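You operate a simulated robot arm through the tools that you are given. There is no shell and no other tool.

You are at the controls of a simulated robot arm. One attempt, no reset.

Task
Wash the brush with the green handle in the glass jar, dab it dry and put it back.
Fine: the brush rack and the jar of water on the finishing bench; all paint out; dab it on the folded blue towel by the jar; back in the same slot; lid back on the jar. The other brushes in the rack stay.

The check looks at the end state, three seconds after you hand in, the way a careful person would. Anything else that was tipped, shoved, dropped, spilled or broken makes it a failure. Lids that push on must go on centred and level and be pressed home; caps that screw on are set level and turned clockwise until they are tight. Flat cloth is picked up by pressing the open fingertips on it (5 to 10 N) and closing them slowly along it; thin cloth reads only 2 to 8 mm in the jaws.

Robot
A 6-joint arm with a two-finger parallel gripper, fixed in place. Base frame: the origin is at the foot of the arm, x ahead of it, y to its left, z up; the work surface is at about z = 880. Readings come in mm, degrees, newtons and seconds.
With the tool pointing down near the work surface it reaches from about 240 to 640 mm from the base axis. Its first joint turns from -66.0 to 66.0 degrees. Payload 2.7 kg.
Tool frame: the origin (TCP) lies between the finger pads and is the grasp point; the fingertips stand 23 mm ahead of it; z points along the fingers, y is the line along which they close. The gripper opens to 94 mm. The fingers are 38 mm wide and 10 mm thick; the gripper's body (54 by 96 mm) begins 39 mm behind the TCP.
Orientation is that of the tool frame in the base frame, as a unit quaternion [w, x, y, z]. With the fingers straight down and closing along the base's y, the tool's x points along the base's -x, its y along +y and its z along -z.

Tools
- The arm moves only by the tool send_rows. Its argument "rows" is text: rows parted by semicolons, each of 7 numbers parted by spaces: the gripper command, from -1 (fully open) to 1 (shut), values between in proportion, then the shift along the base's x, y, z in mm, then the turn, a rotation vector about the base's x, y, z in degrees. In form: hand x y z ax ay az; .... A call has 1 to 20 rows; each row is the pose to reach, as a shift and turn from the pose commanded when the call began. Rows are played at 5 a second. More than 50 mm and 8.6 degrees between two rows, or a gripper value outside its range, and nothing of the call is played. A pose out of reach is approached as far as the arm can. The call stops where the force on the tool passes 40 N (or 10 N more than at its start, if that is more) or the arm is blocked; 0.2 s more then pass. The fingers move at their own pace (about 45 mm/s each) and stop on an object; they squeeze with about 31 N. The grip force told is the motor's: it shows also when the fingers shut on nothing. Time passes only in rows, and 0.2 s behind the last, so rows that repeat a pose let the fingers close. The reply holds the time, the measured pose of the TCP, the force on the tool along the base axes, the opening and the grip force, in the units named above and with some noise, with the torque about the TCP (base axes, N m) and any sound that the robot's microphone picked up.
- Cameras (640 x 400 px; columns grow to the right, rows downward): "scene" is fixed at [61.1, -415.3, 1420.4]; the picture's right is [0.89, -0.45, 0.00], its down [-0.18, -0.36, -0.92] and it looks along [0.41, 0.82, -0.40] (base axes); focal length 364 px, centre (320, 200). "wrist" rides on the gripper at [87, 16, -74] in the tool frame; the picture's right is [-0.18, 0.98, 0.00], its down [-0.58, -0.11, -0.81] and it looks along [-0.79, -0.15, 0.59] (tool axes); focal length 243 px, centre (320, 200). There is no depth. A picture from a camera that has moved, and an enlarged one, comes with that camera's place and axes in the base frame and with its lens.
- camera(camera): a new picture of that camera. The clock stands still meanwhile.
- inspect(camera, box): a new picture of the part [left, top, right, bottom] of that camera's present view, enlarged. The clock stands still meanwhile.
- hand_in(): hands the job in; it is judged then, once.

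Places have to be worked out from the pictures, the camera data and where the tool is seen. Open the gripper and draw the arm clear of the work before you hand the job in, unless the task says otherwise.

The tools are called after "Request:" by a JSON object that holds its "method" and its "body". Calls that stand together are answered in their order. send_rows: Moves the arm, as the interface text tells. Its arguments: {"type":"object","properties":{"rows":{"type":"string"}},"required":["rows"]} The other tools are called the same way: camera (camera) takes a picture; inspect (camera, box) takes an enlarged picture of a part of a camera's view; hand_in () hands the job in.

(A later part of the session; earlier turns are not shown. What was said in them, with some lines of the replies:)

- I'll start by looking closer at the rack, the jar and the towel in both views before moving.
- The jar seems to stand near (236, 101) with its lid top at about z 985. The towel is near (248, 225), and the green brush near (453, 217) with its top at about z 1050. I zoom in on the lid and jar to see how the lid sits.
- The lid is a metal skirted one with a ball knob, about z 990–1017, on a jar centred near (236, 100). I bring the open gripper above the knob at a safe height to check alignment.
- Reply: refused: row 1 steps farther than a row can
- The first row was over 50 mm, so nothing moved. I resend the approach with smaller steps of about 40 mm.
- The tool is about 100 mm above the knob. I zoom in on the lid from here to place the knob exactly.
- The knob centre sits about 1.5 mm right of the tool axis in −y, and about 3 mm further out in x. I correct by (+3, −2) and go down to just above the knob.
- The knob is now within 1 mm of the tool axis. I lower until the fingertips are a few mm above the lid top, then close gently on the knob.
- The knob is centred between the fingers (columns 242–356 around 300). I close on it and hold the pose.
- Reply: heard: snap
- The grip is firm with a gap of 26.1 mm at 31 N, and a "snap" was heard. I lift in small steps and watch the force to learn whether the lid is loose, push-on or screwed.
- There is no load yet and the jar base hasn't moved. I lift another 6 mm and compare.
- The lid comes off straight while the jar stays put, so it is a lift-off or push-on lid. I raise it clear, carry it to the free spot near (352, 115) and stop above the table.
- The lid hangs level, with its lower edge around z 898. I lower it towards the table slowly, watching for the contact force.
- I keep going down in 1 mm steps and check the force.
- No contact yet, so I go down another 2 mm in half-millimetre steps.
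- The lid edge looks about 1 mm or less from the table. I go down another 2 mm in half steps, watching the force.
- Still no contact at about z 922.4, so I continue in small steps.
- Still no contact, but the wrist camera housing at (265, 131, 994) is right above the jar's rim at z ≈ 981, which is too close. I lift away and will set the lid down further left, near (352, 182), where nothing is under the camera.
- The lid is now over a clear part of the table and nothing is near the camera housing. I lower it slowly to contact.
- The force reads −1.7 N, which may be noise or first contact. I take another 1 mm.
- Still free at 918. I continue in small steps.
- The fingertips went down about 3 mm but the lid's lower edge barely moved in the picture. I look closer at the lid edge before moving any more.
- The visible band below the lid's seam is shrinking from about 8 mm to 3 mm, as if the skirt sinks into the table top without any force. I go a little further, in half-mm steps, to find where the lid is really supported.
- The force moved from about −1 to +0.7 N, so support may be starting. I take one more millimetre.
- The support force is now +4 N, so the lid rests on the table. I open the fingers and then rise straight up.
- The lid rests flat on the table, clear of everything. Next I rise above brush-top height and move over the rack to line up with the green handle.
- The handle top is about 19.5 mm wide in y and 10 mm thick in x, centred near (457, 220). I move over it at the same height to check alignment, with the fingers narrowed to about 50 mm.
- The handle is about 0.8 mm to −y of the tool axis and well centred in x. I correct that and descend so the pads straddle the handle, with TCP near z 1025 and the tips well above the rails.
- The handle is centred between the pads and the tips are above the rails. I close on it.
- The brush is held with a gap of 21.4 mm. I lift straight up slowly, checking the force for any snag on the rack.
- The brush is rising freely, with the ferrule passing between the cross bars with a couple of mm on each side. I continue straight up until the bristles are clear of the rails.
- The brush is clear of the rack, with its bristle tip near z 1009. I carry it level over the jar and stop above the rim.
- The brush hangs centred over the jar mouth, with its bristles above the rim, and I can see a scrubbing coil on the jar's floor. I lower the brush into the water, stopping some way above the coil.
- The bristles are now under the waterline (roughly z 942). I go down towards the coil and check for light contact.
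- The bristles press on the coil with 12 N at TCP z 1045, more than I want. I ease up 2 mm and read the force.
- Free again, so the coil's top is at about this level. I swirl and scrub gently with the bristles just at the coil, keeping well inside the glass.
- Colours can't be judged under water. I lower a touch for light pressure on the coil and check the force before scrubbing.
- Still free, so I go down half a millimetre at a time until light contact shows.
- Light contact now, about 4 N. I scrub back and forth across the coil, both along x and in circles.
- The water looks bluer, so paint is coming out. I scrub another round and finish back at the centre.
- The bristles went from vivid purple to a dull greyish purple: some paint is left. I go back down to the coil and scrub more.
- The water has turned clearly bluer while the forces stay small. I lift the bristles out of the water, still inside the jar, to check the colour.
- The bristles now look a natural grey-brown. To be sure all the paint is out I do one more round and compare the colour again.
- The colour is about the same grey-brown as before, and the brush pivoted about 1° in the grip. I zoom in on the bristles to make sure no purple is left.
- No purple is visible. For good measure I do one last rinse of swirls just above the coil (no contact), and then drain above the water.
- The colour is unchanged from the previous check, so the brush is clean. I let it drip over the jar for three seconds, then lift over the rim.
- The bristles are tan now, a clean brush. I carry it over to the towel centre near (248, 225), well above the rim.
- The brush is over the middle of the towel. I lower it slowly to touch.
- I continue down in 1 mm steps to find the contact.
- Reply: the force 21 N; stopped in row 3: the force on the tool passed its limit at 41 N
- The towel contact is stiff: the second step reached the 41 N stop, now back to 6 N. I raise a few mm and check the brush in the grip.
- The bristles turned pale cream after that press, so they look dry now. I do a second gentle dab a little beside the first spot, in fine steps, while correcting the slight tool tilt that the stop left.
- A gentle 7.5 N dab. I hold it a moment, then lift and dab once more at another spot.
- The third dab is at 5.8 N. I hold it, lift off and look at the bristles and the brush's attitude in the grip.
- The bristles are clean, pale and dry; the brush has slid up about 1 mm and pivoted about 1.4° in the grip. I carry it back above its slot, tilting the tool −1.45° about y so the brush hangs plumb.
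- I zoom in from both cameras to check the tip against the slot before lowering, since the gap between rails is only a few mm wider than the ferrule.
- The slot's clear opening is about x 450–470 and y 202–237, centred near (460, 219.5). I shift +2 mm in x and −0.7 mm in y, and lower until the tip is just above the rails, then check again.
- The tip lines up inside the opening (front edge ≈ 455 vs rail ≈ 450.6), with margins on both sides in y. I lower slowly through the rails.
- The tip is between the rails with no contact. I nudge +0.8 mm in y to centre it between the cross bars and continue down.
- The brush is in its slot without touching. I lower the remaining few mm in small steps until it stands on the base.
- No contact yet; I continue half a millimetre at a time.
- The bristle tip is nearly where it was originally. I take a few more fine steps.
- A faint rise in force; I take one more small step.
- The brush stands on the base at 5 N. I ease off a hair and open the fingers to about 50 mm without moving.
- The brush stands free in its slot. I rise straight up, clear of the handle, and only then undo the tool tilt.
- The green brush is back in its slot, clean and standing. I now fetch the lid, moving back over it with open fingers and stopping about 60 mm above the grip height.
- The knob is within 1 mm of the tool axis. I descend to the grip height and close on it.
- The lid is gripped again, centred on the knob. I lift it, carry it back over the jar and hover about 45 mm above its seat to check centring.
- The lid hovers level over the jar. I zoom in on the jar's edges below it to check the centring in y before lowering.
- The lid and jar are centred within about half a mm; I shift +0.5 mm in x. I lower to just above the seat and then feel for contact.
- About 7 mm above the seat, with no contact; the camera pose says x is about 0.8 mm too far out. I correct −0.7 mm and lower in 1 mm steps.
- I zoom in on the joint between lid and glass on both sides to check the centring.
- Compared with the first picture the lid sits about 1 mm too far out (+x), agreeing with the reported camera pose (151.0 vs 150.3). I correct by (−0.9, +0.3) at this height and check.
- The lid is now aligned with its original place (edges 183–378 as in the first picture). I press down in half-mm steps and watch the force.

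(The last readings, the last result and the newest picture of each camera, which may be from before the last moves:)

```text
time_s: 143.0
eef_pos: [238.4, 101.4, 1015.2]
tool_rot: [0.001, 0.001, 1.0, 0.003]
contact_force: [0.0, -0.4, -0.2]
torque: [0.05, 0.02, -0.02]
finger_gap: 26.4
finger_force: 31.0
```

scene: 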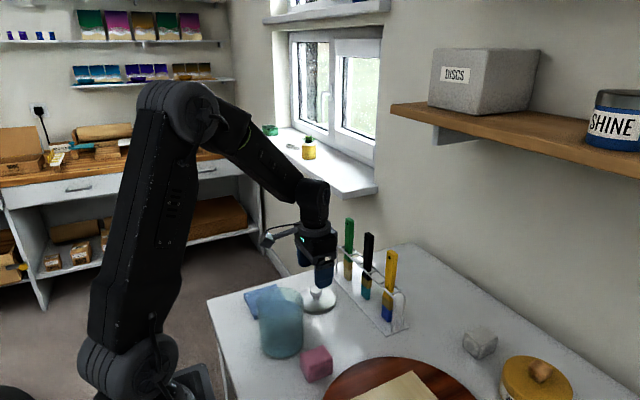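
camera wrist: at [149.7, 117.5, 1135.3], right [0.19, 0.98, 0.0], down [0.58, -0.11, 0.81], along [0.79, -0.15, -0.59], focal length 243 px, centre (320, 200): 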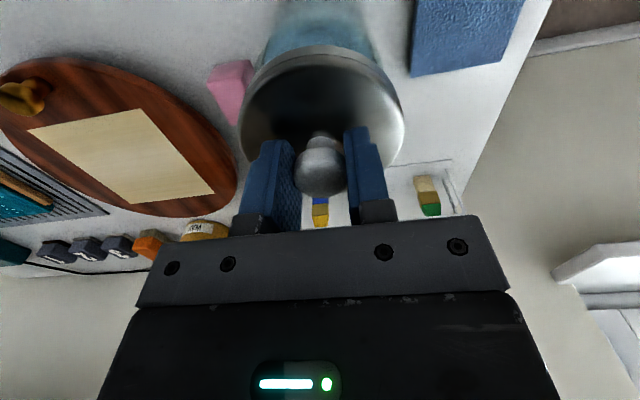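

No contact yet; I take another 0.5 mm, then 0.5 mm more.

Request:
{"method": "send_rows", "body": {"rows": "1 0 0 -0.5 0 0 0; 1 0 0 -0.5 0 0 0"}}

```text
time_s: 143.6
eef_pos: [238.0, 100.4, 1014.9]
tool_rot: [0.001, 0.001, 1.0, 0.001]
contact_force: [-12.0, -9.6, 34.1]
torque: [-0.23, 0.32, 0.01]
finger_gap: 26.2
finger_force: 30.6
heard: snap
```

A "snap" was heard with 34 N downward, so the lid seems to have clicked home. I look before doing anything more.

Request:
{"method": "inspect", "body": {"camera": "scene", "box": [240, 270, 340, 370]}}

Request:
{"method": "inspect", "body": {"camera": "scene", "box": [258, 285, 314, 325]}}

Request:
{"method": "inspect", "body": {"camera": "wrist", "box": [200, 0, 440, 220]}}

```text
4.00 times, centred on (290, 320) of scene
camera zoom: at [60.5, -415.7, 1420.3], right [0.89, -0.45, 0.0], down [-0.18, -0.36, -0.92], along [0.41, 0.82, -0.4], focal length 1454 px, centre (440, -280)
```

zoom: 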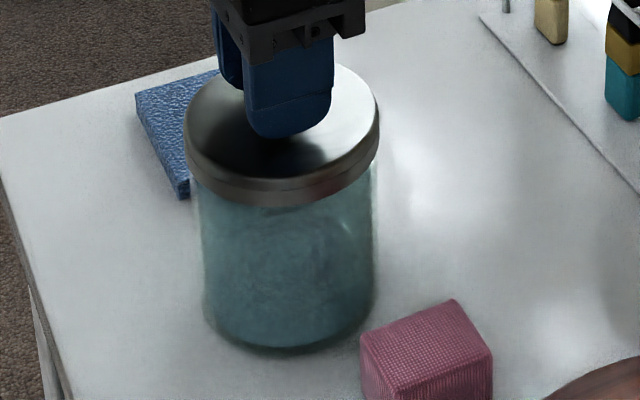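

```text
10.00 times, centred on (286, 305) of scene
camera zoom: at [60.5, -415.7, 1420.3], right [0.89, -0.45, 0.0], down [-0.18, -0.36, -0.92], along [0.41, 0.82, -0.4], focal length 3636 px, centre (660, -850)
```

zoom: 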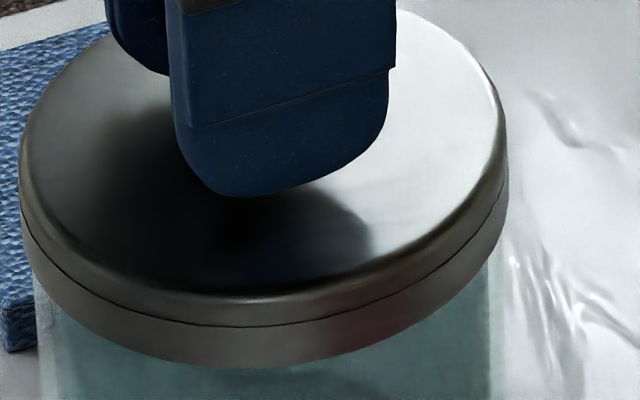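

```text
1.82 times, centred on (320, 110) of wrist
camera zoom: at [150.4, 116.9, 1089.6], right [0.19, 0.98, 0.0], down [0.58, -0.11, 0.81], along [0.79, -0.15, -0.59], focal length 441 px, centre (320, 364)
```

zoom: 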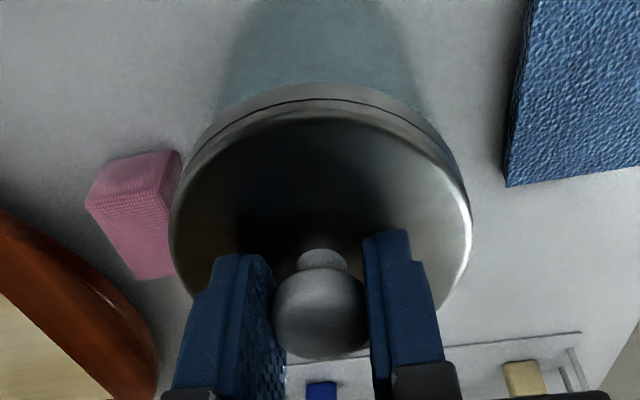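

The lid sits at its original height, level and centred. There is still side load on the tool, so I wait a moment and read it before releasing.

Request:
{"method": "send_rows", "body": {"rows": "1 0 0 0 0 0 0; 1 0 0 0 0 0 0"}}

```text
time_s: 144.2
eef_pos: [240.2, 101.9, 1014.9]
tool_rot: [0.002, 0.001, 1.0, 0.002]
contact_force: [-9.7, -10.3, 38.4]
torque: [-0.18, -0.04, -0.01]
finger_gap: 26.3
finger_force: 31.0
```

The press is a steady 38 N with about 10 N sideways. I relax it gently: up 0.6 mm and back 0.3 mm in x and y.

Request:
{"method": "send_rows", "body": {"rows": "1 -0.1 -0.1 0.2 0 0 0; 1 -0.2 -0.2 0.4 0 0 0; 1 -0.3 -0.3 0.6 0 0 0; 1 -0.3 -0.3 0.6 0 0 0"}}

```text
time_s: 145.2
eef_pos: [237.2, 101.2, 1014.4]
tool_rot: [0.001, 0.001, 1.0, 0.001]
contact_force: [6.7, -5.9, 12.0]
torque: [-0.11, -0.66, -0.14]
finger_gap: 26.2
finger_force: 31.5
```

Down to 12 N; a small further adjustment brings the side loads near zero before I open.

Request:
{"method": "send_rows", "body": {"rows": "1 0.15 -0.2 0.1 0 0 0; 1 0.15 -0.2 0.1 0 0 0"}}

```text
time_s: 145.8
eef_pos: [236.7, 101.0, 1015.6]
tool_rot: [-0.001, 0.0, 1.0, 0.001]
contact_force: [3.6, -1.8, 1.6]
torque: [0.06, -0.31, -0.07]
finger_gap: 26.2
finger_force: 31.4
```

The loads are small now (under 4 N). I open the fingers slowly, staying in place.

Request:
{"method": "send_rows", "body": {"rows": "0.42 0 0 0 0 0 0; 0.38 0 0 0 0 0 0; 0.3 0 0 0 0 0 0; 0.2 0 0 0 0 0 0; 0.1 0 0 0 0 0 0; 0.1 0 0 0 0 0 0"}}

Request:
{"method": "inspect", "body": {"camera": "wrist", "box": [200, 0, 440, 220]}}

Request:
{"method": "inspect", "body": {"camera": "scene", "box": [240, 270, 340, 370]}}

```text
time_s: 147.2
eef_pos: [237.5, 100.0, 1016.4]
tool_rot: [0.001, 0.001, 1.0, 0.002]
contact_force: [1.1, -0.2, 0.8]
torque: [-0.02, -0.02, 0.0]
finger_gap: 42.5
finger_force: 0.0
```

```text
1.82 times, centred on (320, 110) of wrist
camera zoom: at [150.1, 117.2, 1089.8], right [0.19, 0.98, 0.0], down [0.58, -0.11, 0.81], along [0.79, -0.15, -0.59], focal length 441 px, centre (320, 364)
```

zoom: 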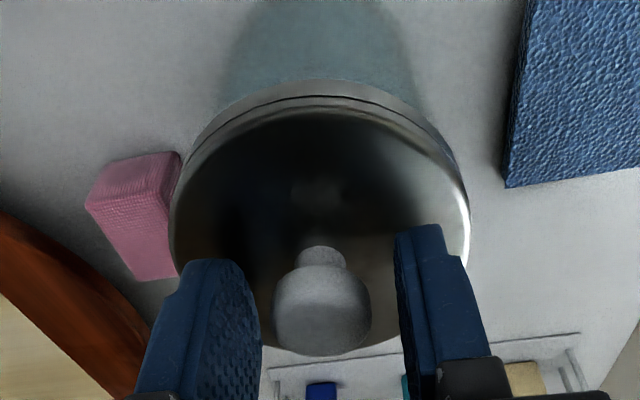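

```text
4.00 times, centred on (290, 320) of scene
camera zoom: at [61.1, -415.3, 1420.4], right [0.89, -0.45, 0.0], down [-0.18, -0.36, -0.92], along [0.41, 0.82, -0.4], focal length 1454 px, centre (440, -280)
```

zoom: 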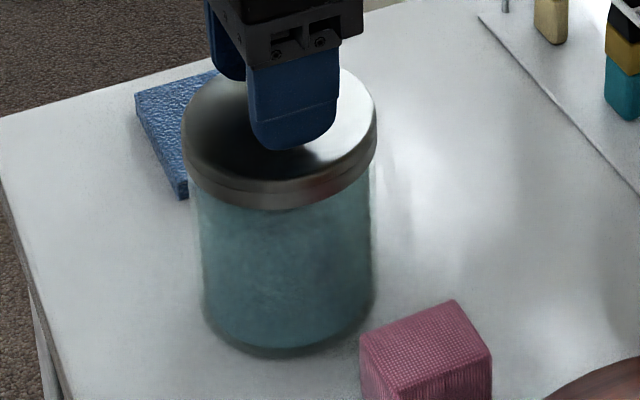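

No further snap, and the lid stays in place. I rise straight up and compare the lid with the first picture.

Request:
{"method": "send_rows", "body": {"rows": "0.1 0 0 5 0 0 0; 0.1 0 0 15 0 0 0; 0.1 0 0 30 0 0 0; 0.1 0 0 50 0 0 0; 0.1 0 0 75 0 0 0; 0.1 0 0 105 0 0 0; 0.1 0 0 105 0 0 0"}}

Request:
{"method": "inspect", "body": {"camera": "scene", "box": [240, 270, 340, 370]}}

Request:
{"method": "inspect", "body": {"camera": "wrist", "box": [250, 0, 390, 120]}}

Request:
{"method": "inspect", "body": {"camera": "scene", "box": [258, 275, 314, 330]}}

```text
time_s: 148.8
eef_pos: [237.5, 99.6, 1121.5]
tool_rot: [0.0, 0.001, 1.0, 0.001]
contact_force: [-0.2, 0.4, -0.3]
torque: [0.01, -0.04, 0.0]
finger_gap: 42.4
finger_force: 0.1
```

```text
4.00 times, centred on (290, 320) of scene
camera zoom: at [61.1, -415.3, 1420.4], right [0.89, -0.45, 0.0], down [-0.18, -0.36, -0.92], along [0.41, 0.82, -0.4], focal length 1454 px, centre (440, -280)
```

zoom: 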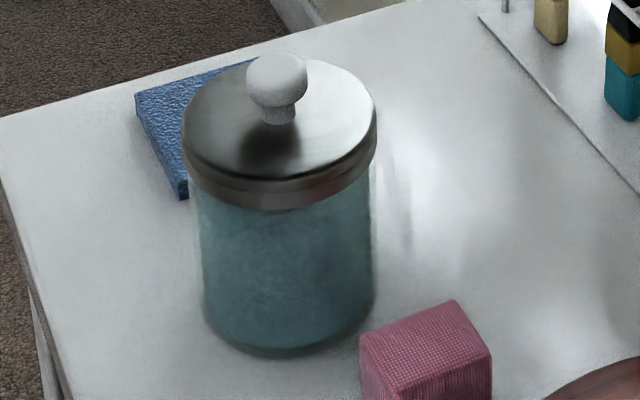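

```text
3.33 times, centred on (320, 60) of wrist
camera zoom: at [150.3, 116.2, 1196.3], right [0.19, 0.98, 0.0], down [0.58, -0.11, 0.81], along [0.79, -0.15, -0.59], focal length 809 px, centre (320, 667)
```

zoom: 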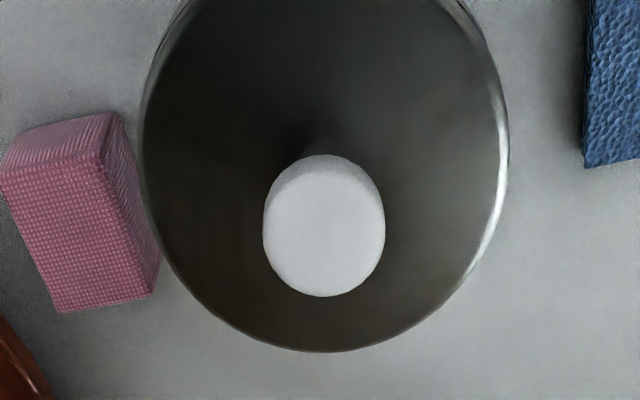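

```text
7.27 times, centred on (286, 302) of scene
camera zoom: at [61.1, -415.3, 1420.4], right [0.89, -0.45, 0.0], down [-0.18, -0.36, -0.92], along [0.41, 0.82, -0.4], focal length 2644 px, centre (567, -546)
```

zoom: 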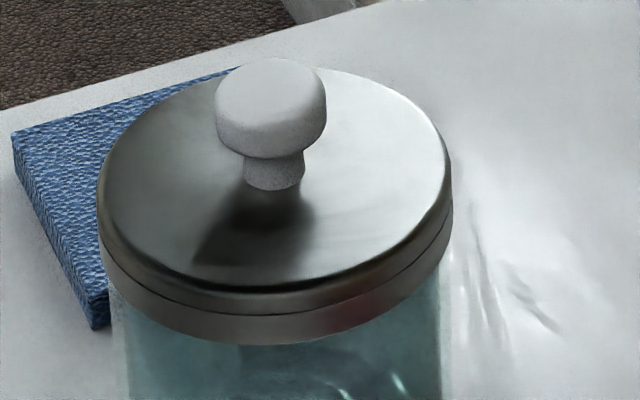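

The lid looks seated; I zoom in closely on both sides of the rim to judge whether it is level and fully home.

Request:
{"method": "inspect", "body": {"camera": "scene", "box": [280, 280, 310, 330]}}

Request:
{"method": "inspect", "body": {"camera": "scene", "box": [250, 280, 290, 330]}}

Request:
{"method": "inspect", "body": {"camera": "scene", "box": [310, 330, 340, 350]}}

```text
8.00 times, centred on (295, 305) of scene
camera zoom: at [61.1, -415.3, 1420.4], right [0.89, -0.45, 0.0], down [-0.18, -0.36, -0.92], along [0.41, 0.82, -0.4], focal length 2909 px, centre (520, -640)
```

zoom: 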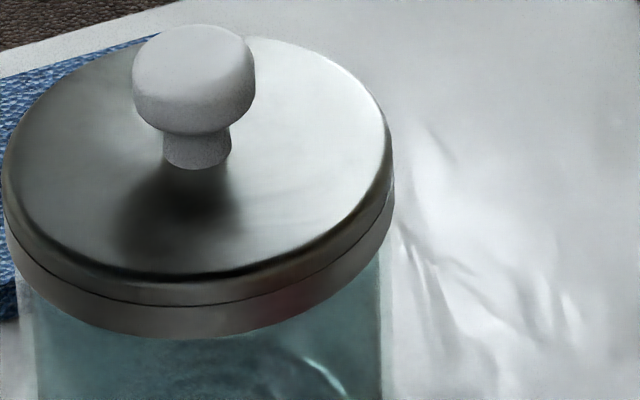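

```text
8.00 times, centred on (270, 305) of scene
camera zoom: at [61.1, -415.3, 1420.4], right [0.89, -0.45, 0.0], down [-0.18, -0.36, -0.92], along [0.41, 0.82, -0.4], focal length 2909 px, centre (720, -640)
```

zoom: 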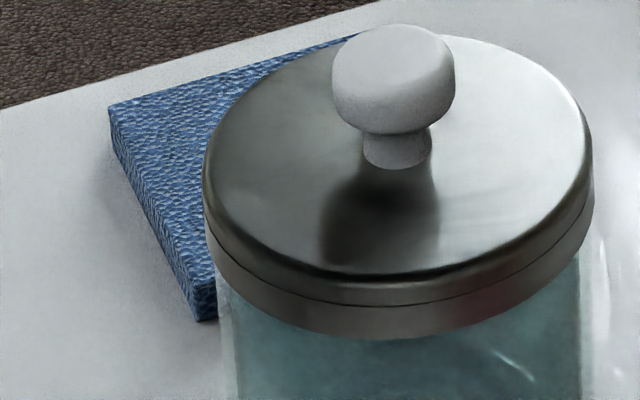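

```text
16.00 times, centred on (325, 340) of scene
camera zoom: at [61.1, -415.3, 1420.4], right [0.89, -0.45, 0.0], down [-0.18, -0.36, -0.92], along [0.41, 0.82, -0.4], focal length 5818 px, centre (240, -2040)
```

zoom: 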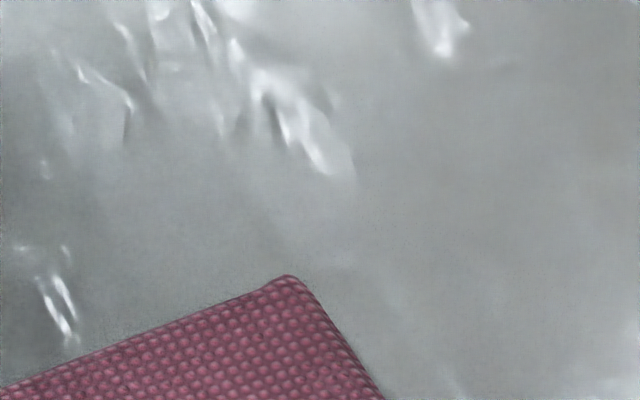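

I zoom at both ends of the lid's seam line to measure its level.

Request:
{"method": "inspect", "body": {"camera": "scene", "box": [252, 296, 272, 316]}}

Request:
{"method": "inspect", "body": {"camera": "scene", "box": [316, 292, 340, 312]}}

Request:
{"method": "inspect", "body": {"camera": "scene", "box": [270, 306, 300, 330]}}

```text
16.00 times, centred on (262, 306) of scene
camera zoom: at [61.1, -415.3, 1420.4], right [0.89, -0.45, 0.0], down [-0.18, -0.36, -0.92], along [0.41, 0.82, -0.4], focal length 5818 px, centre (1248, -1496)
```

zoom: 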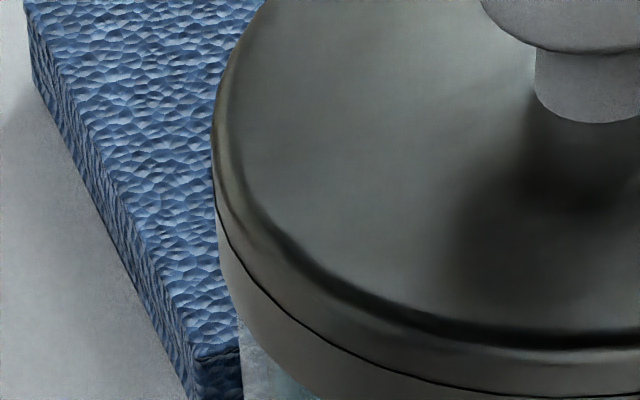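

```text
16.00 times, centred on (328, 302) of scene
camera zoom: at [61.1, -415.3, 1420.4], right [0.89, -0.45, 0.0], down [-0.18, -0.36, -0.92], along [0.41, 0.82, -0.4], focal length 5818 px, centre (192, -1432)
```

zoom: 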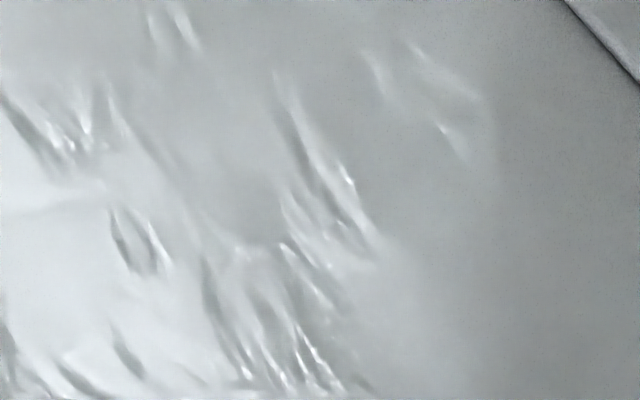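

```text
16.00 times, centred on (285, 318) of scene
camera zoom: at [61.1, -415.3, 1420.4], right [0.89, -0.45, 0.0], down [-0.18, -0.36, -0.92], along [0.41, 0.82, -0.4], focal length 5818 px, centre (880, -1688)
```

zoom: 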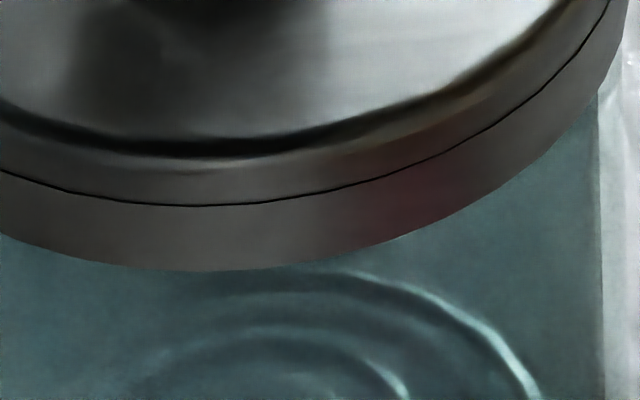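

Request:
{"method": "inspect", "body": {"camera": "scene", "box": [290, 288, 316, 312]}}

Request:
{"method": "inspect", "body": {"camera": "wrist", "box": [270, 0, 370, 60]}}

```text
16.00 times, centred on (303, 300) of scene
camera zoom: at [61.1, -415.3, 1420.4], right [0.89, -0.45, 0.0], down [-0.18, -0.36, -0.92], along [0.41, 0.82, -0.4], focal length 5818 px, centre (592, -1400)
```

zoom: 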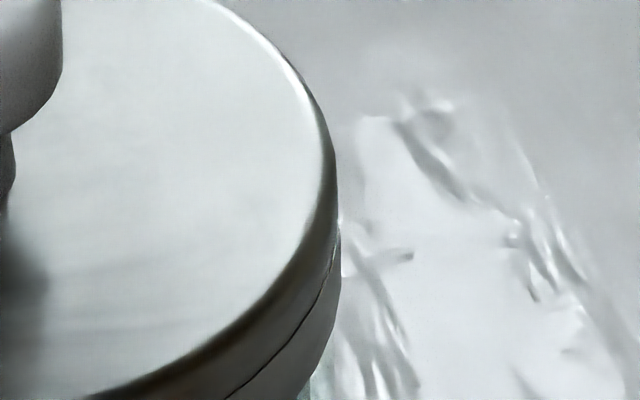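

```text
6.40 times, centred on (320, 30) of wrist
camera zoom: at [150.3, 116.2, 1196.3], right [0.19, 0.98, 0.0], down [0.58, -0.11, 0.81], along [0.79, -0.15, -0.59], focal length 1553 px, centre (320, 1288)
```

zoom: 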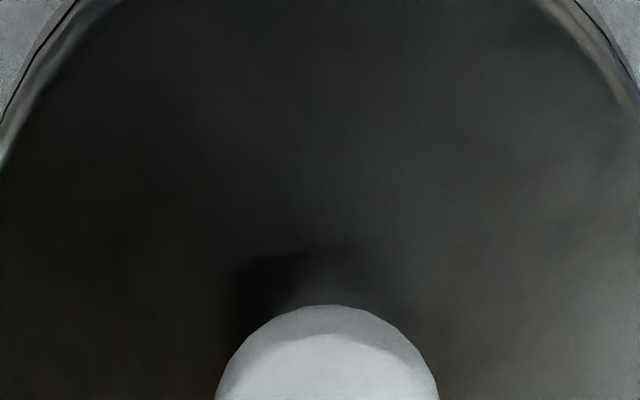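

I take the same 10× view that I had when the lid was held level by the gripper, for a direct comparison.

Request:
{"method": "inspect", "body": {"camera": "scene", "box": [258, 285, 314, 325]}}

Request:
{"method": "inspect", "body": {"camera": "wrist", "box": [240, 0, 400, 100]}}

```text
10.00 times, centred on (286, 305) of scene
camera zoom: at [61.1, -415.3, 1420.4], right [0.89, -0.45, 0.0], down [-0.18, -0.36, -0.92], along [0.41, 0.82, -0.4], focal length 3636 px, centre (660, -850)
```

zoom: 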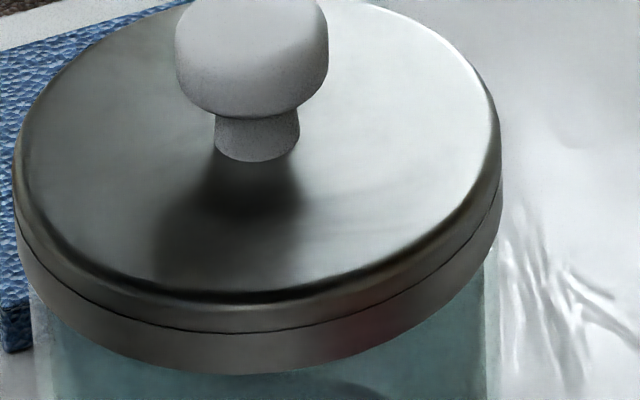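

```text
4.00 times, centred on (320, 50) of wrist
camera zoom: at [150.3, 116.2, 1196.3], right [0.19, 0.98, 0.0], down [0.58, -0.11, 0.81], along [0.79, -0.15, -0.59], focal length 970 px, centre (320, 800)
```

zoom: 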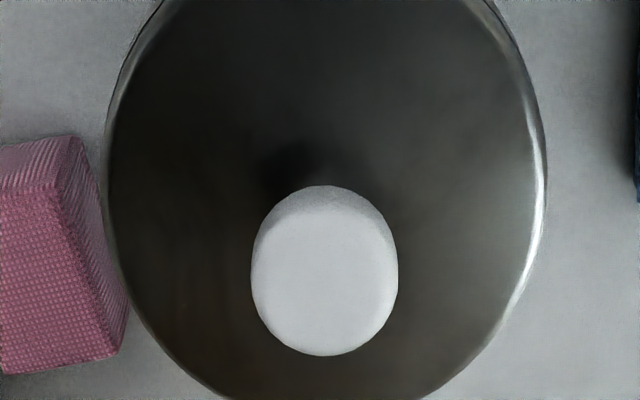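

The lid dropped about 1 mm when released and looks nearly level. To be sure it is pressed home, I close the fingers and press straight down on the knob top, approaching slowly.

Request:
{"method": "send_rows", "body": {"rows": "0.5 0 0.7 -10 0 0 0; 1 0 0.7 -25 0 0 0; 1 0 0.7 -40 0 0 0; 1 0 0.7 -55 0 0 0; 1 0 0.7 -66 0 0 0; 1 0 0.7 -72 0 0 0; 1 0 0.7 -75 0 0 0; 1 0 0.7 -75 0 0 0"}}

Request:
{"method": "inspect", "body": {"camera": "wrist", "box": [220, 40, 420, 200]}}

Request:
{"method": "inspect", "body": {"camera": "scene", "box": [240, 250, 330, 330]}}

```text
time_s: 150.6
eef_pos: [236.2, 100.4, 1045.8]
tool_rot: [0.001, 0.001, 1.0, 0.001]
contact_force: [-0.1, 0.4, -0.1]
torque: [0.01, 0.01, 0.02]
finger_gap: 0.0
finger_force: 31.3
```

```text
2.50 times, centred on (320, 120) of wrist
camera zoom: at [149.2, 117.6, 1119.3], right [0.19, 0.98, 0.0], down [0.58, -0.11, 0.81], along [0.79, -0.15, -0.59], focal length 606 px, centre (320, 400)
```

zoom: 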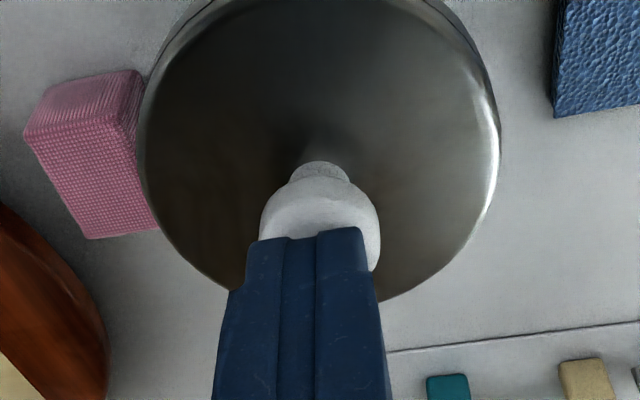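

```text
5.00 times, centred on (285, 290) of scene
camera zoom: at [61.1, -415.3, 1420.4], right [0.89, -0.45, 0.0], down [-0.18, -0.36, -0.92], along [0.41, 0.82, -0.4], focal length 1818 px, centre (495, -250)
```

zoom: 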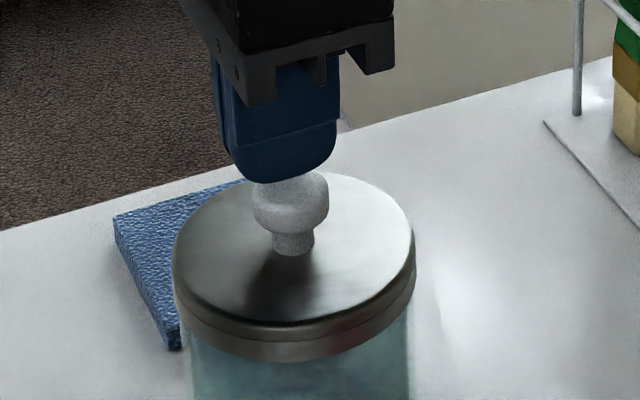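

The closed fingertips are right above the knob. I step down by 1 mm at a time until they bear on it.

Request:
{"method": "send_rows", "body": {"rows": "1 0.8 0 -1 0 0 0; 1 0.8 0 -2 0 0 0; 1 0.8 0 -3 0 0 0; 1 0.8 0 -4 0 0 0; 1 0.8 0 -4 0 0 0"}}

```text
time_s: 151.8
eef_pos: [237.7, 100.1, 1041.4]
tool_rot: [0.002, 0.0, 1.0, 0.001]
contact_force: [0.9, 0.0, -0.1]
torque: [0.01, 0.01, -0.04]
finger_gap: 0.2
finger_force: 30.9
```

Request:
{"method": "send_rows", "body": {"rows": "1 0 0 -0.5 0 0 0; 1 0 0 -1 0 0 0; 1 0 0 -1 0 0 0"}}

```text
time_s: 152.6
eef_pos: [237.2, 100.6, 1041.4]
tool_rot: [0.001, 0.001, 1.0, 0.003]
contact_force: [0.0, 0.1, -0.4]
torque: [-0.02, -0.02, -0.02]
finger_gap: 0.0
finger_force: 31.0
```

Not touching yet; I continue in half-mm steps, one short call at a time.

Request:
{"method": "send_rows", "body": {"rows": "1 0 0 -0.5 0 0 0; 1 0 0 -1 0 0 0; 1 0 0 -1 0 0 0"}}

```text
time_s: 153.4
eef_pos: [237.0, 101.2, 1040.1]
tool_rot: [0.0, 0.001, 1.0, 0.002]
contact_force: [0.0, 0.0, 0.2]
torque: [-0.02, 0.0, 0.02]
finger_gap: 0.0
finger_force: 31.5
```

Request:
{"method": "send_rows", "body": {"rows": "1 0 0 -0.5 0 0 0; 1 0 0 -1 0 0 0; 1 0 0 -1 0 0 0"}}

Request:
{"method": "inspect", "body": {"camera": "scene", "box": [265, 260, 305, 300]}}

```text
time_s: 154.2
eef_pos: [238.1, 101.1, 1039.1]
tool_rot: [0.001, 0.001, 1.0, 0.001]
contact_force: [0.3, -0.1, 0.2]
torque: [0.02, -0.01, -0.02]
finger_gap: 0.0
finger_force: 30.9
```

```text
10.00 times, centred on (285, 280) of scene
camera zoom: at [61.1, -415.3, 1420.4], right [0.89, -0.45, 0.0], down [-0.18, -0.36, -0.92], along [0.41, 0.82, -0.4], focal length 3636 px, centre (670, -600)
```

zoom: 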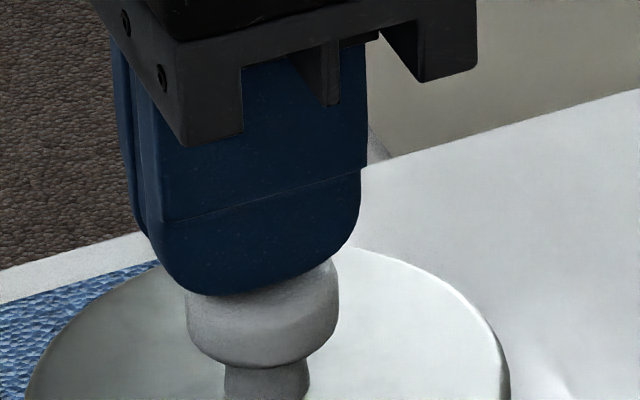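

Still slightly above the knob; I continue down carefully.

Request:
{"method": "send_rows", "body": {"rows": "1 0 0 -0.5 0 0 0; 1 0 0 -1 0 0 0; 1 0 0 -1 0 0 0"}}

```text
time_s: 155.0
eef_pos: [237.7, 100.8, 1037.8]
tool_rot: [0.001, 0.0, 1.0, 0.001]
contact_force: [-1.5, 0.0, 0.2]
torque: [0.01, 0.01, 0.01]
finger_gap: 0.0
finger_force: 31.2
```

Request:
{"method": "send_rows", "body": {"rows": "1 0 0 -0.5 0 0 0; 1 0 0 -1 0 0 0; 1 0 0 -1 0 0 0"}}

```text
time_s: 155.8
eef_pos: [237.2, 101.9, 1037.4]
tool_rot: [0.002, 0.001, 1.0, 0.002]
contact_force: [0.1, -0.1, -0.2]
torque: [0.06, -0.03, 0.0]
finger_gap: 0.0
finger_force: 30.8
```

Request:
{"method": "send_rows", "body": {"rows": "1 0 0 -0.5 0 0 0; 1 0 0 -1 0 0 0; 1 0 0 -1 0 0 0"}}

```text
time_s: 156.6
eef_pos: [237.5, 101.2, 1036.0]
tool_rot: [0.002, 0.002, 1.0, 0.002]
contact_force: [-7.0, -5.8, 23.4]
torque: [-0.11, 0.17, 0.0]
finger_gap: 0.0
finger_force: 31.4
```

The fingers now press on the knob with 23 N and no snap is heard, so the lid doesn't give. I add a little more to about 30–35 N.

Request:
{"method": "send_rows", "body": {"rows": "1 0 0 -0.2 0 0 0; 1 0 0 -0.2 0 0 0; 1 0 0 -0.2 0 0 0"}}

Request:
{"method": "inspect", "body": {"camera": "scene", "box": [258, 285, 314, 325]}}

```text
time_s: 157.4
eef_pos: [237.1, 102.2, 1036.3]
tool_rot: [0.002, 0.001, 1.0, 0.002]
contact_force: [-8.2, -9.9, 36.9]
torque: [-0.2, 0.3, -0.02]
finger_gap: 0.0
finger_force: 31.3
```

```text
10.00 times, centred on (286, 305) of scene
camera zoom: at [60.6, -415.7, 1420.3], right [0.89, -0.45, 0.0], down [-0.18, -0.36, -0.92], along [0.41, 0.82, -0.4], focal length 3636 px, centre (660, -850)
```

zoom: 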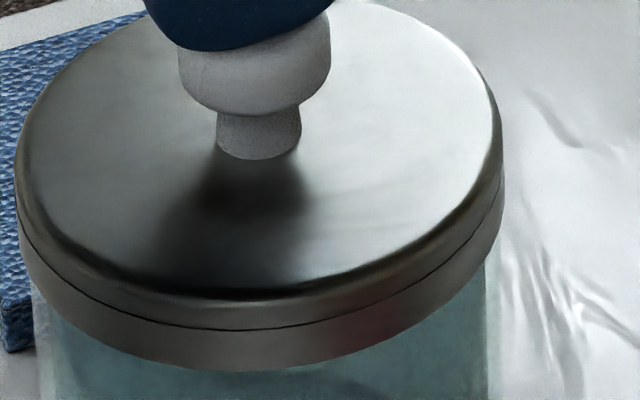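

At 37 N the lid doesn't move and there is no further snap, so it is home. I back off straight up and away.

Request:
{"method": "send_rows", "body": {"rows": "1 0 0 0.5 0 0 0; 1 0 0 2 0 0 0; 1 0 0 8 0 0 0; 1 0 0 20 0 0 0; 1 0 0 40 0 0 0; 1 0 0 70 0 0 0; 0.3 0 0 105 0 0 0; -0.5 0 0 145 0 0 0; -1 0 0 185 0 0 0; -1 0 20 215 0 0 0; -1 0 45 245 0 0 0; -1 0 75 270 0 0 0; -1 0 92 285 0 0 0; -1 0 92 285 0 0 0"}}

Request:
{"method": "camera", "body": {"camera": "scene"}}

Request:
{"method": "camera", "body": {"camera": "wrist"}}

Request:
{"method": "inspect", "body": {"camera": "scene", "box": [240, 270, 340, 370]}}

Request:
{"method": "inspect", "body": {"camera": "scene", "box": [320, 205, 420, 345]}}

Request:
{"method": "inspect", "body": {"camera": "wrist", "box": [180, 0, 420, 180]}}

```text
time_s: 160.4
eef_pos: [236.8, 193.7, 1321.4]
tool_rot: [0.0, 0.001, 1.0, 0.002]
contact_force: [0.8, 0.6, -0.5]
torque: [0.02, -0.04, -0.02]
finger_gap: 94.1
finger_force: 0.0
```

```text
taken
```

scene: 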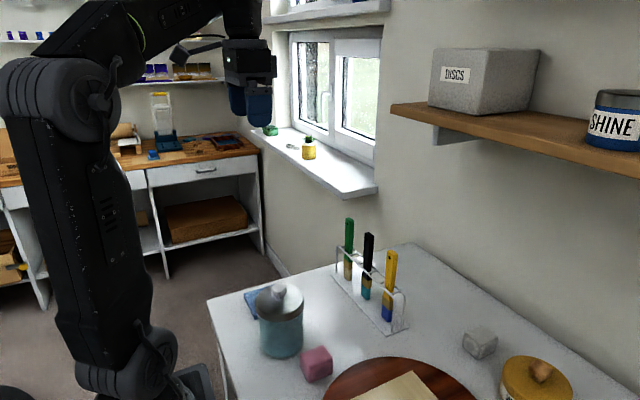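

```text
taken
camera wrist: at [149.9, 211.5, 1394.3], right [0.19, 0.98, 0.0], down [0.58, -0.11, 0.81], along [0.79, -0.15, -0.59], focal length 243 px, centre (320, 200)
```

wrist: 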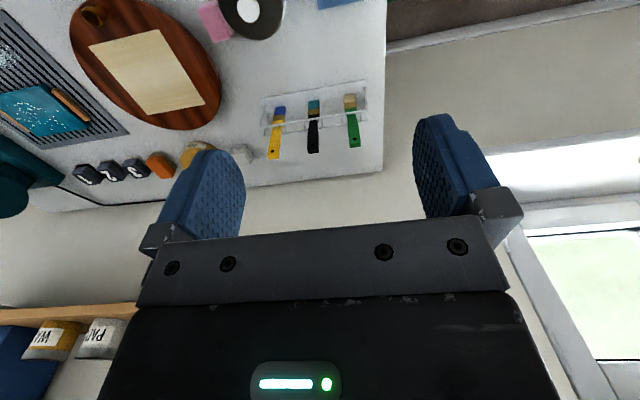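

```text
4.00 times, centred on (290, 320) of scene
camera zoom: at [61.1, -415.3, 1420.4], right [0.89, -0.45, 0.0], down [-0.18, -0.36, -0.92], along [0.41, 0.82, -0.4], focal length 1454 px, centre (440, -280)
```

zoom: 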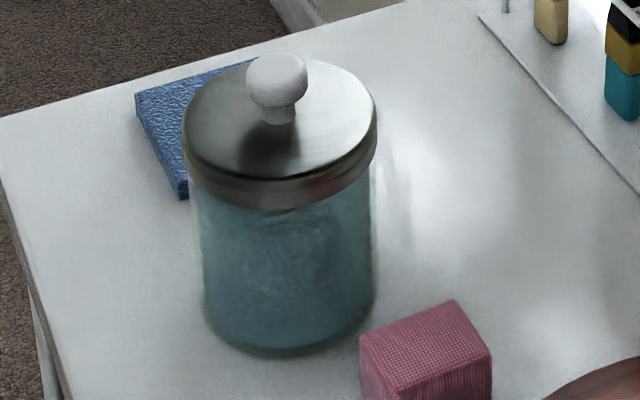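

```text
2.86 times, centred on (370, 275) of scene
camera zoom: at [61.1, -415.3, 1420.4], right [0.89, -0.45, 0.0], down [-0.18, -0.36, -0.92], along [0.41, 0.82, -0.4], focal length 1039 px, centre (177, -14)
```

zoom: 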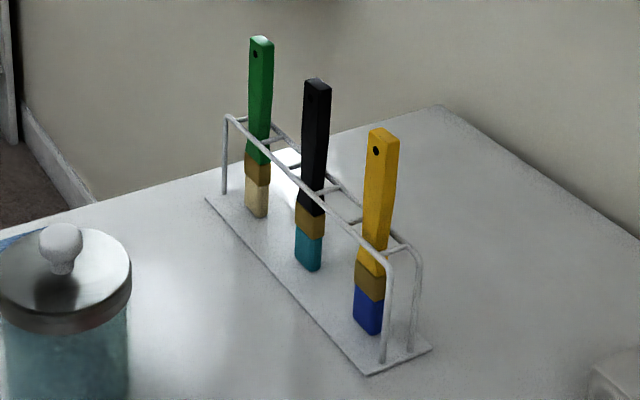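

```text
2.22 times, centred on (300, 90) of wrist
camera zoom: at [149.9, 211.5, 1394.3], right [0.19, 0.98, 0.0], down [0.58, -0.11, 0.81], along [0.79, -0.15, -0.59], focal length 539 px, centre (364, 444)
```

zoom: 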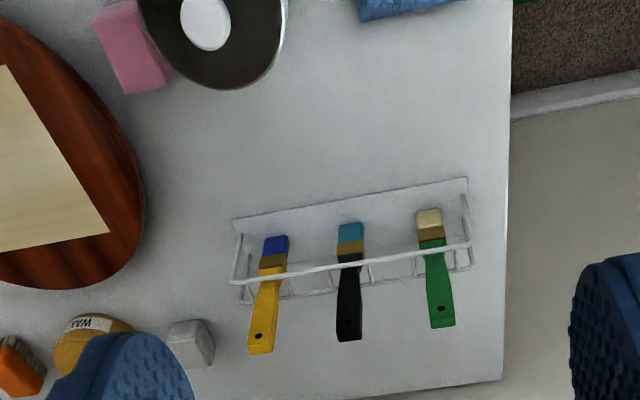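

The rack looks exactly as at the start except for the clean green brush. I check the lid's overhang on the left and right of the glass once more for centring.

Request:
{"method": "inspect", "body": {"camera": "scene", "box": [250, 300, 275, 330]}}

Request:
{"method": "inspect", "body": {"camera": "scene", "box": [290, 295, 315, 325]}}

Request:
{"method": "inspect", "body": {"camera": "scene", "box": [265, 308, 300, 332]}}

```text
13.33 times, centred on (262, 315) of scene
camera zoom: at [61.1, -415.3, 1420.4], right [0.89, -0.45, 0.0], down [-0.18, -0.36, -0.92], along [0.41, 0.82, -0.4], focal length 4848 px, centre (1087, -1333)
```

zoom: 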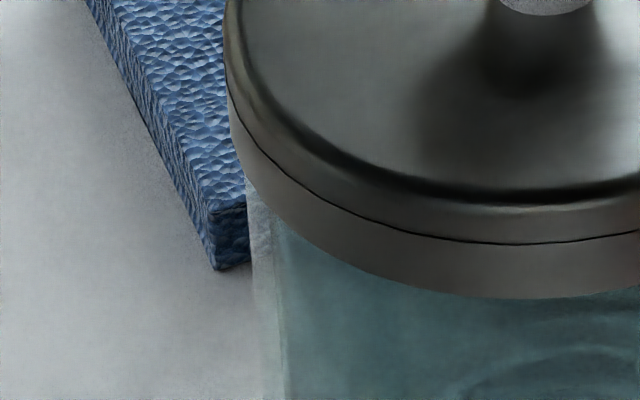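

```text
13.33 times, centred on (302, 310) of scene
camera zoom: at [61.1, -415.3, 1420.4], right [0.89, -0.45, 0.0], down [-0.18, -0.36, -0.92], along [0.41, 0.82, -0.4], focal length 4848 px, centre (553, -1267)
```

zoom: 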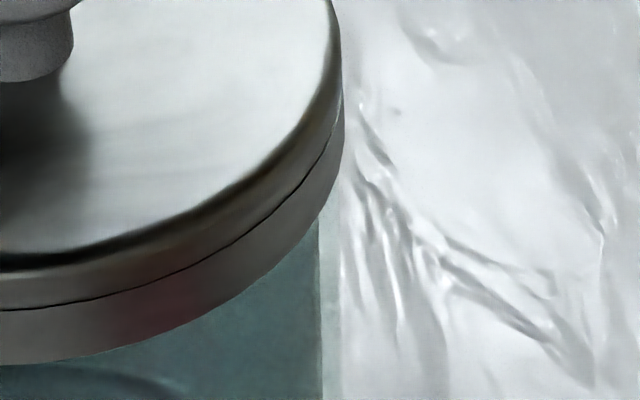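

```text
16.00 times, centred on (282, 320) of scene
camera zoom: at [61.1, -415.3, 1420.4], right [0.89, -0.45, 0.0], down [-0.18, -0.36, -0.92], along [0.41, 0.82, -0.4], focal length 5818 px, centre (920, -1720)
```

zoom: 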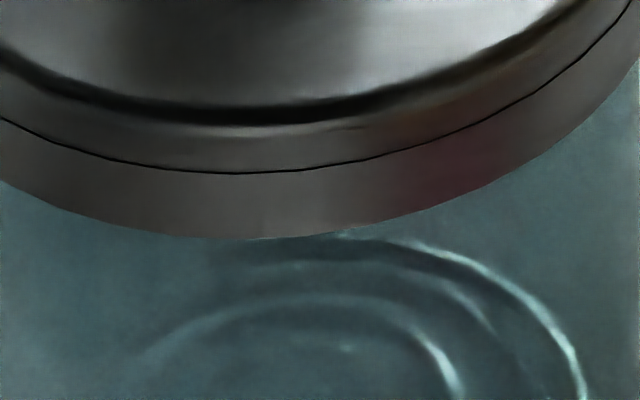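

The lid is centred within about half a mm and seated. As a last check I zoom in on the green brush's bristles and the towel.

Request:
{"method": "inspect", "body": {"camera": "scene", "box": [335, 240, 375, 290]}}

Request:
{"method": "inspect", "body": {"camera": "wrist", "box": [330, 85, 370, 155]}}

Request:
{"method": "inspect", "body": {"camera": "scene", "box": [235, 280, 275, 325]}}

```text
8.00 times, centred on (355, 265) of scene
camera zoom: at [61.1, -415.3, 1420.4], right [0.89, -0.45, 0.0], down [-0.18, -0.36, -0.92], along [0.41, 0.82, -0.4], focal length 2909 px, centre (40, -320)
```

zoom: 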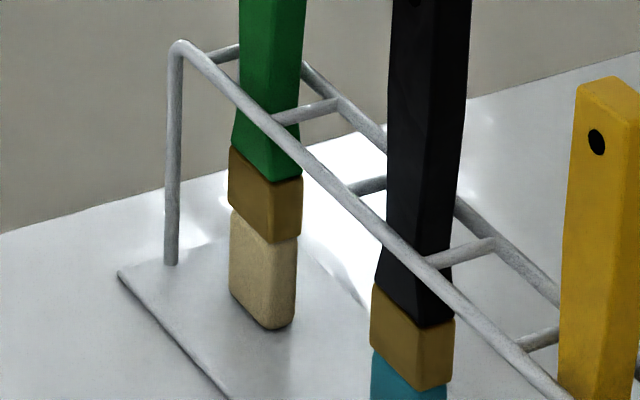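

```text
5.71 times, centred on (350, 120) of wrist
camera zoom: at [149.9, 211.5, 1394.3], right [0.19, 0.98, 0.0], down [0.58, -0.11, 0.81], along [0.79, -0.15, -0.59], focal length 1386 px, centre (149, 657)
```

zoom: 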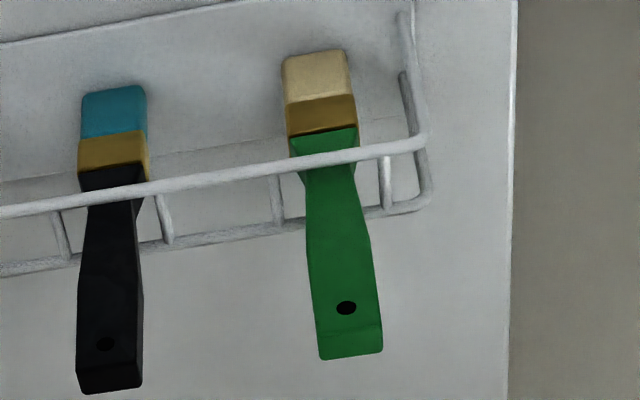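

```text
8.89 times, centred on (255, 302) of scene
camera zoom: at [61.1, -415.3, 1420.4], right [0.89, -0.45, 0.0], down [-0.18, -0.36, -0.92], along [0.41, 0.82, -0.4], focal length 3232 px, centre (898, -711)
```

zoom: 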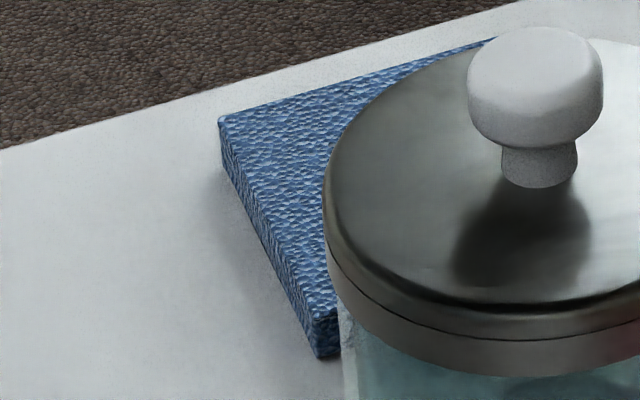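

The green brush is clean, dry and standing in its own slot, and the other brushes, the towel and the pink block haven't moved. The lid clicked on, level and centred, and the gripper is open with the arm clear, so I hand the job in.

Request:
{"method": "hand_in", "body": {}}

```text
The job is handed in.
```

The green-handled brush has been washed and dabbed dry, and it is back in its own slot. The lid is back on the jar. I've handed the job in, but no verdict has come back yet.

- **Wash:** I scrubbed the brush on the coil at the bottom of the jar until the bristles went from purple to plain tan. A last rinse didn't change the colour.
- **Drying:** I dabbed it three times on the blue towel, and the bristles turned pale cream. The first dab pressed harder than I meant and hit the 40 N force stop. The later dabs were about 6–7 N, and the towel looks unmoved.
- **Rack:** The brush stands where it was at the start. The black and yellow brushes look undisturbed.
- **Lid:** It snapped on. By the pictures it is centred to within about half a millimetre, and a further push of about 37 N didn't move it. I could only judge how level it is to within a few millimetres across its width, but it looks level.

While parking the lid, the wrist camera came within about a centimetre of the jar's rim. I moved the lid to a clearer spot before anything touched. I saw no drips or spills on the bench.
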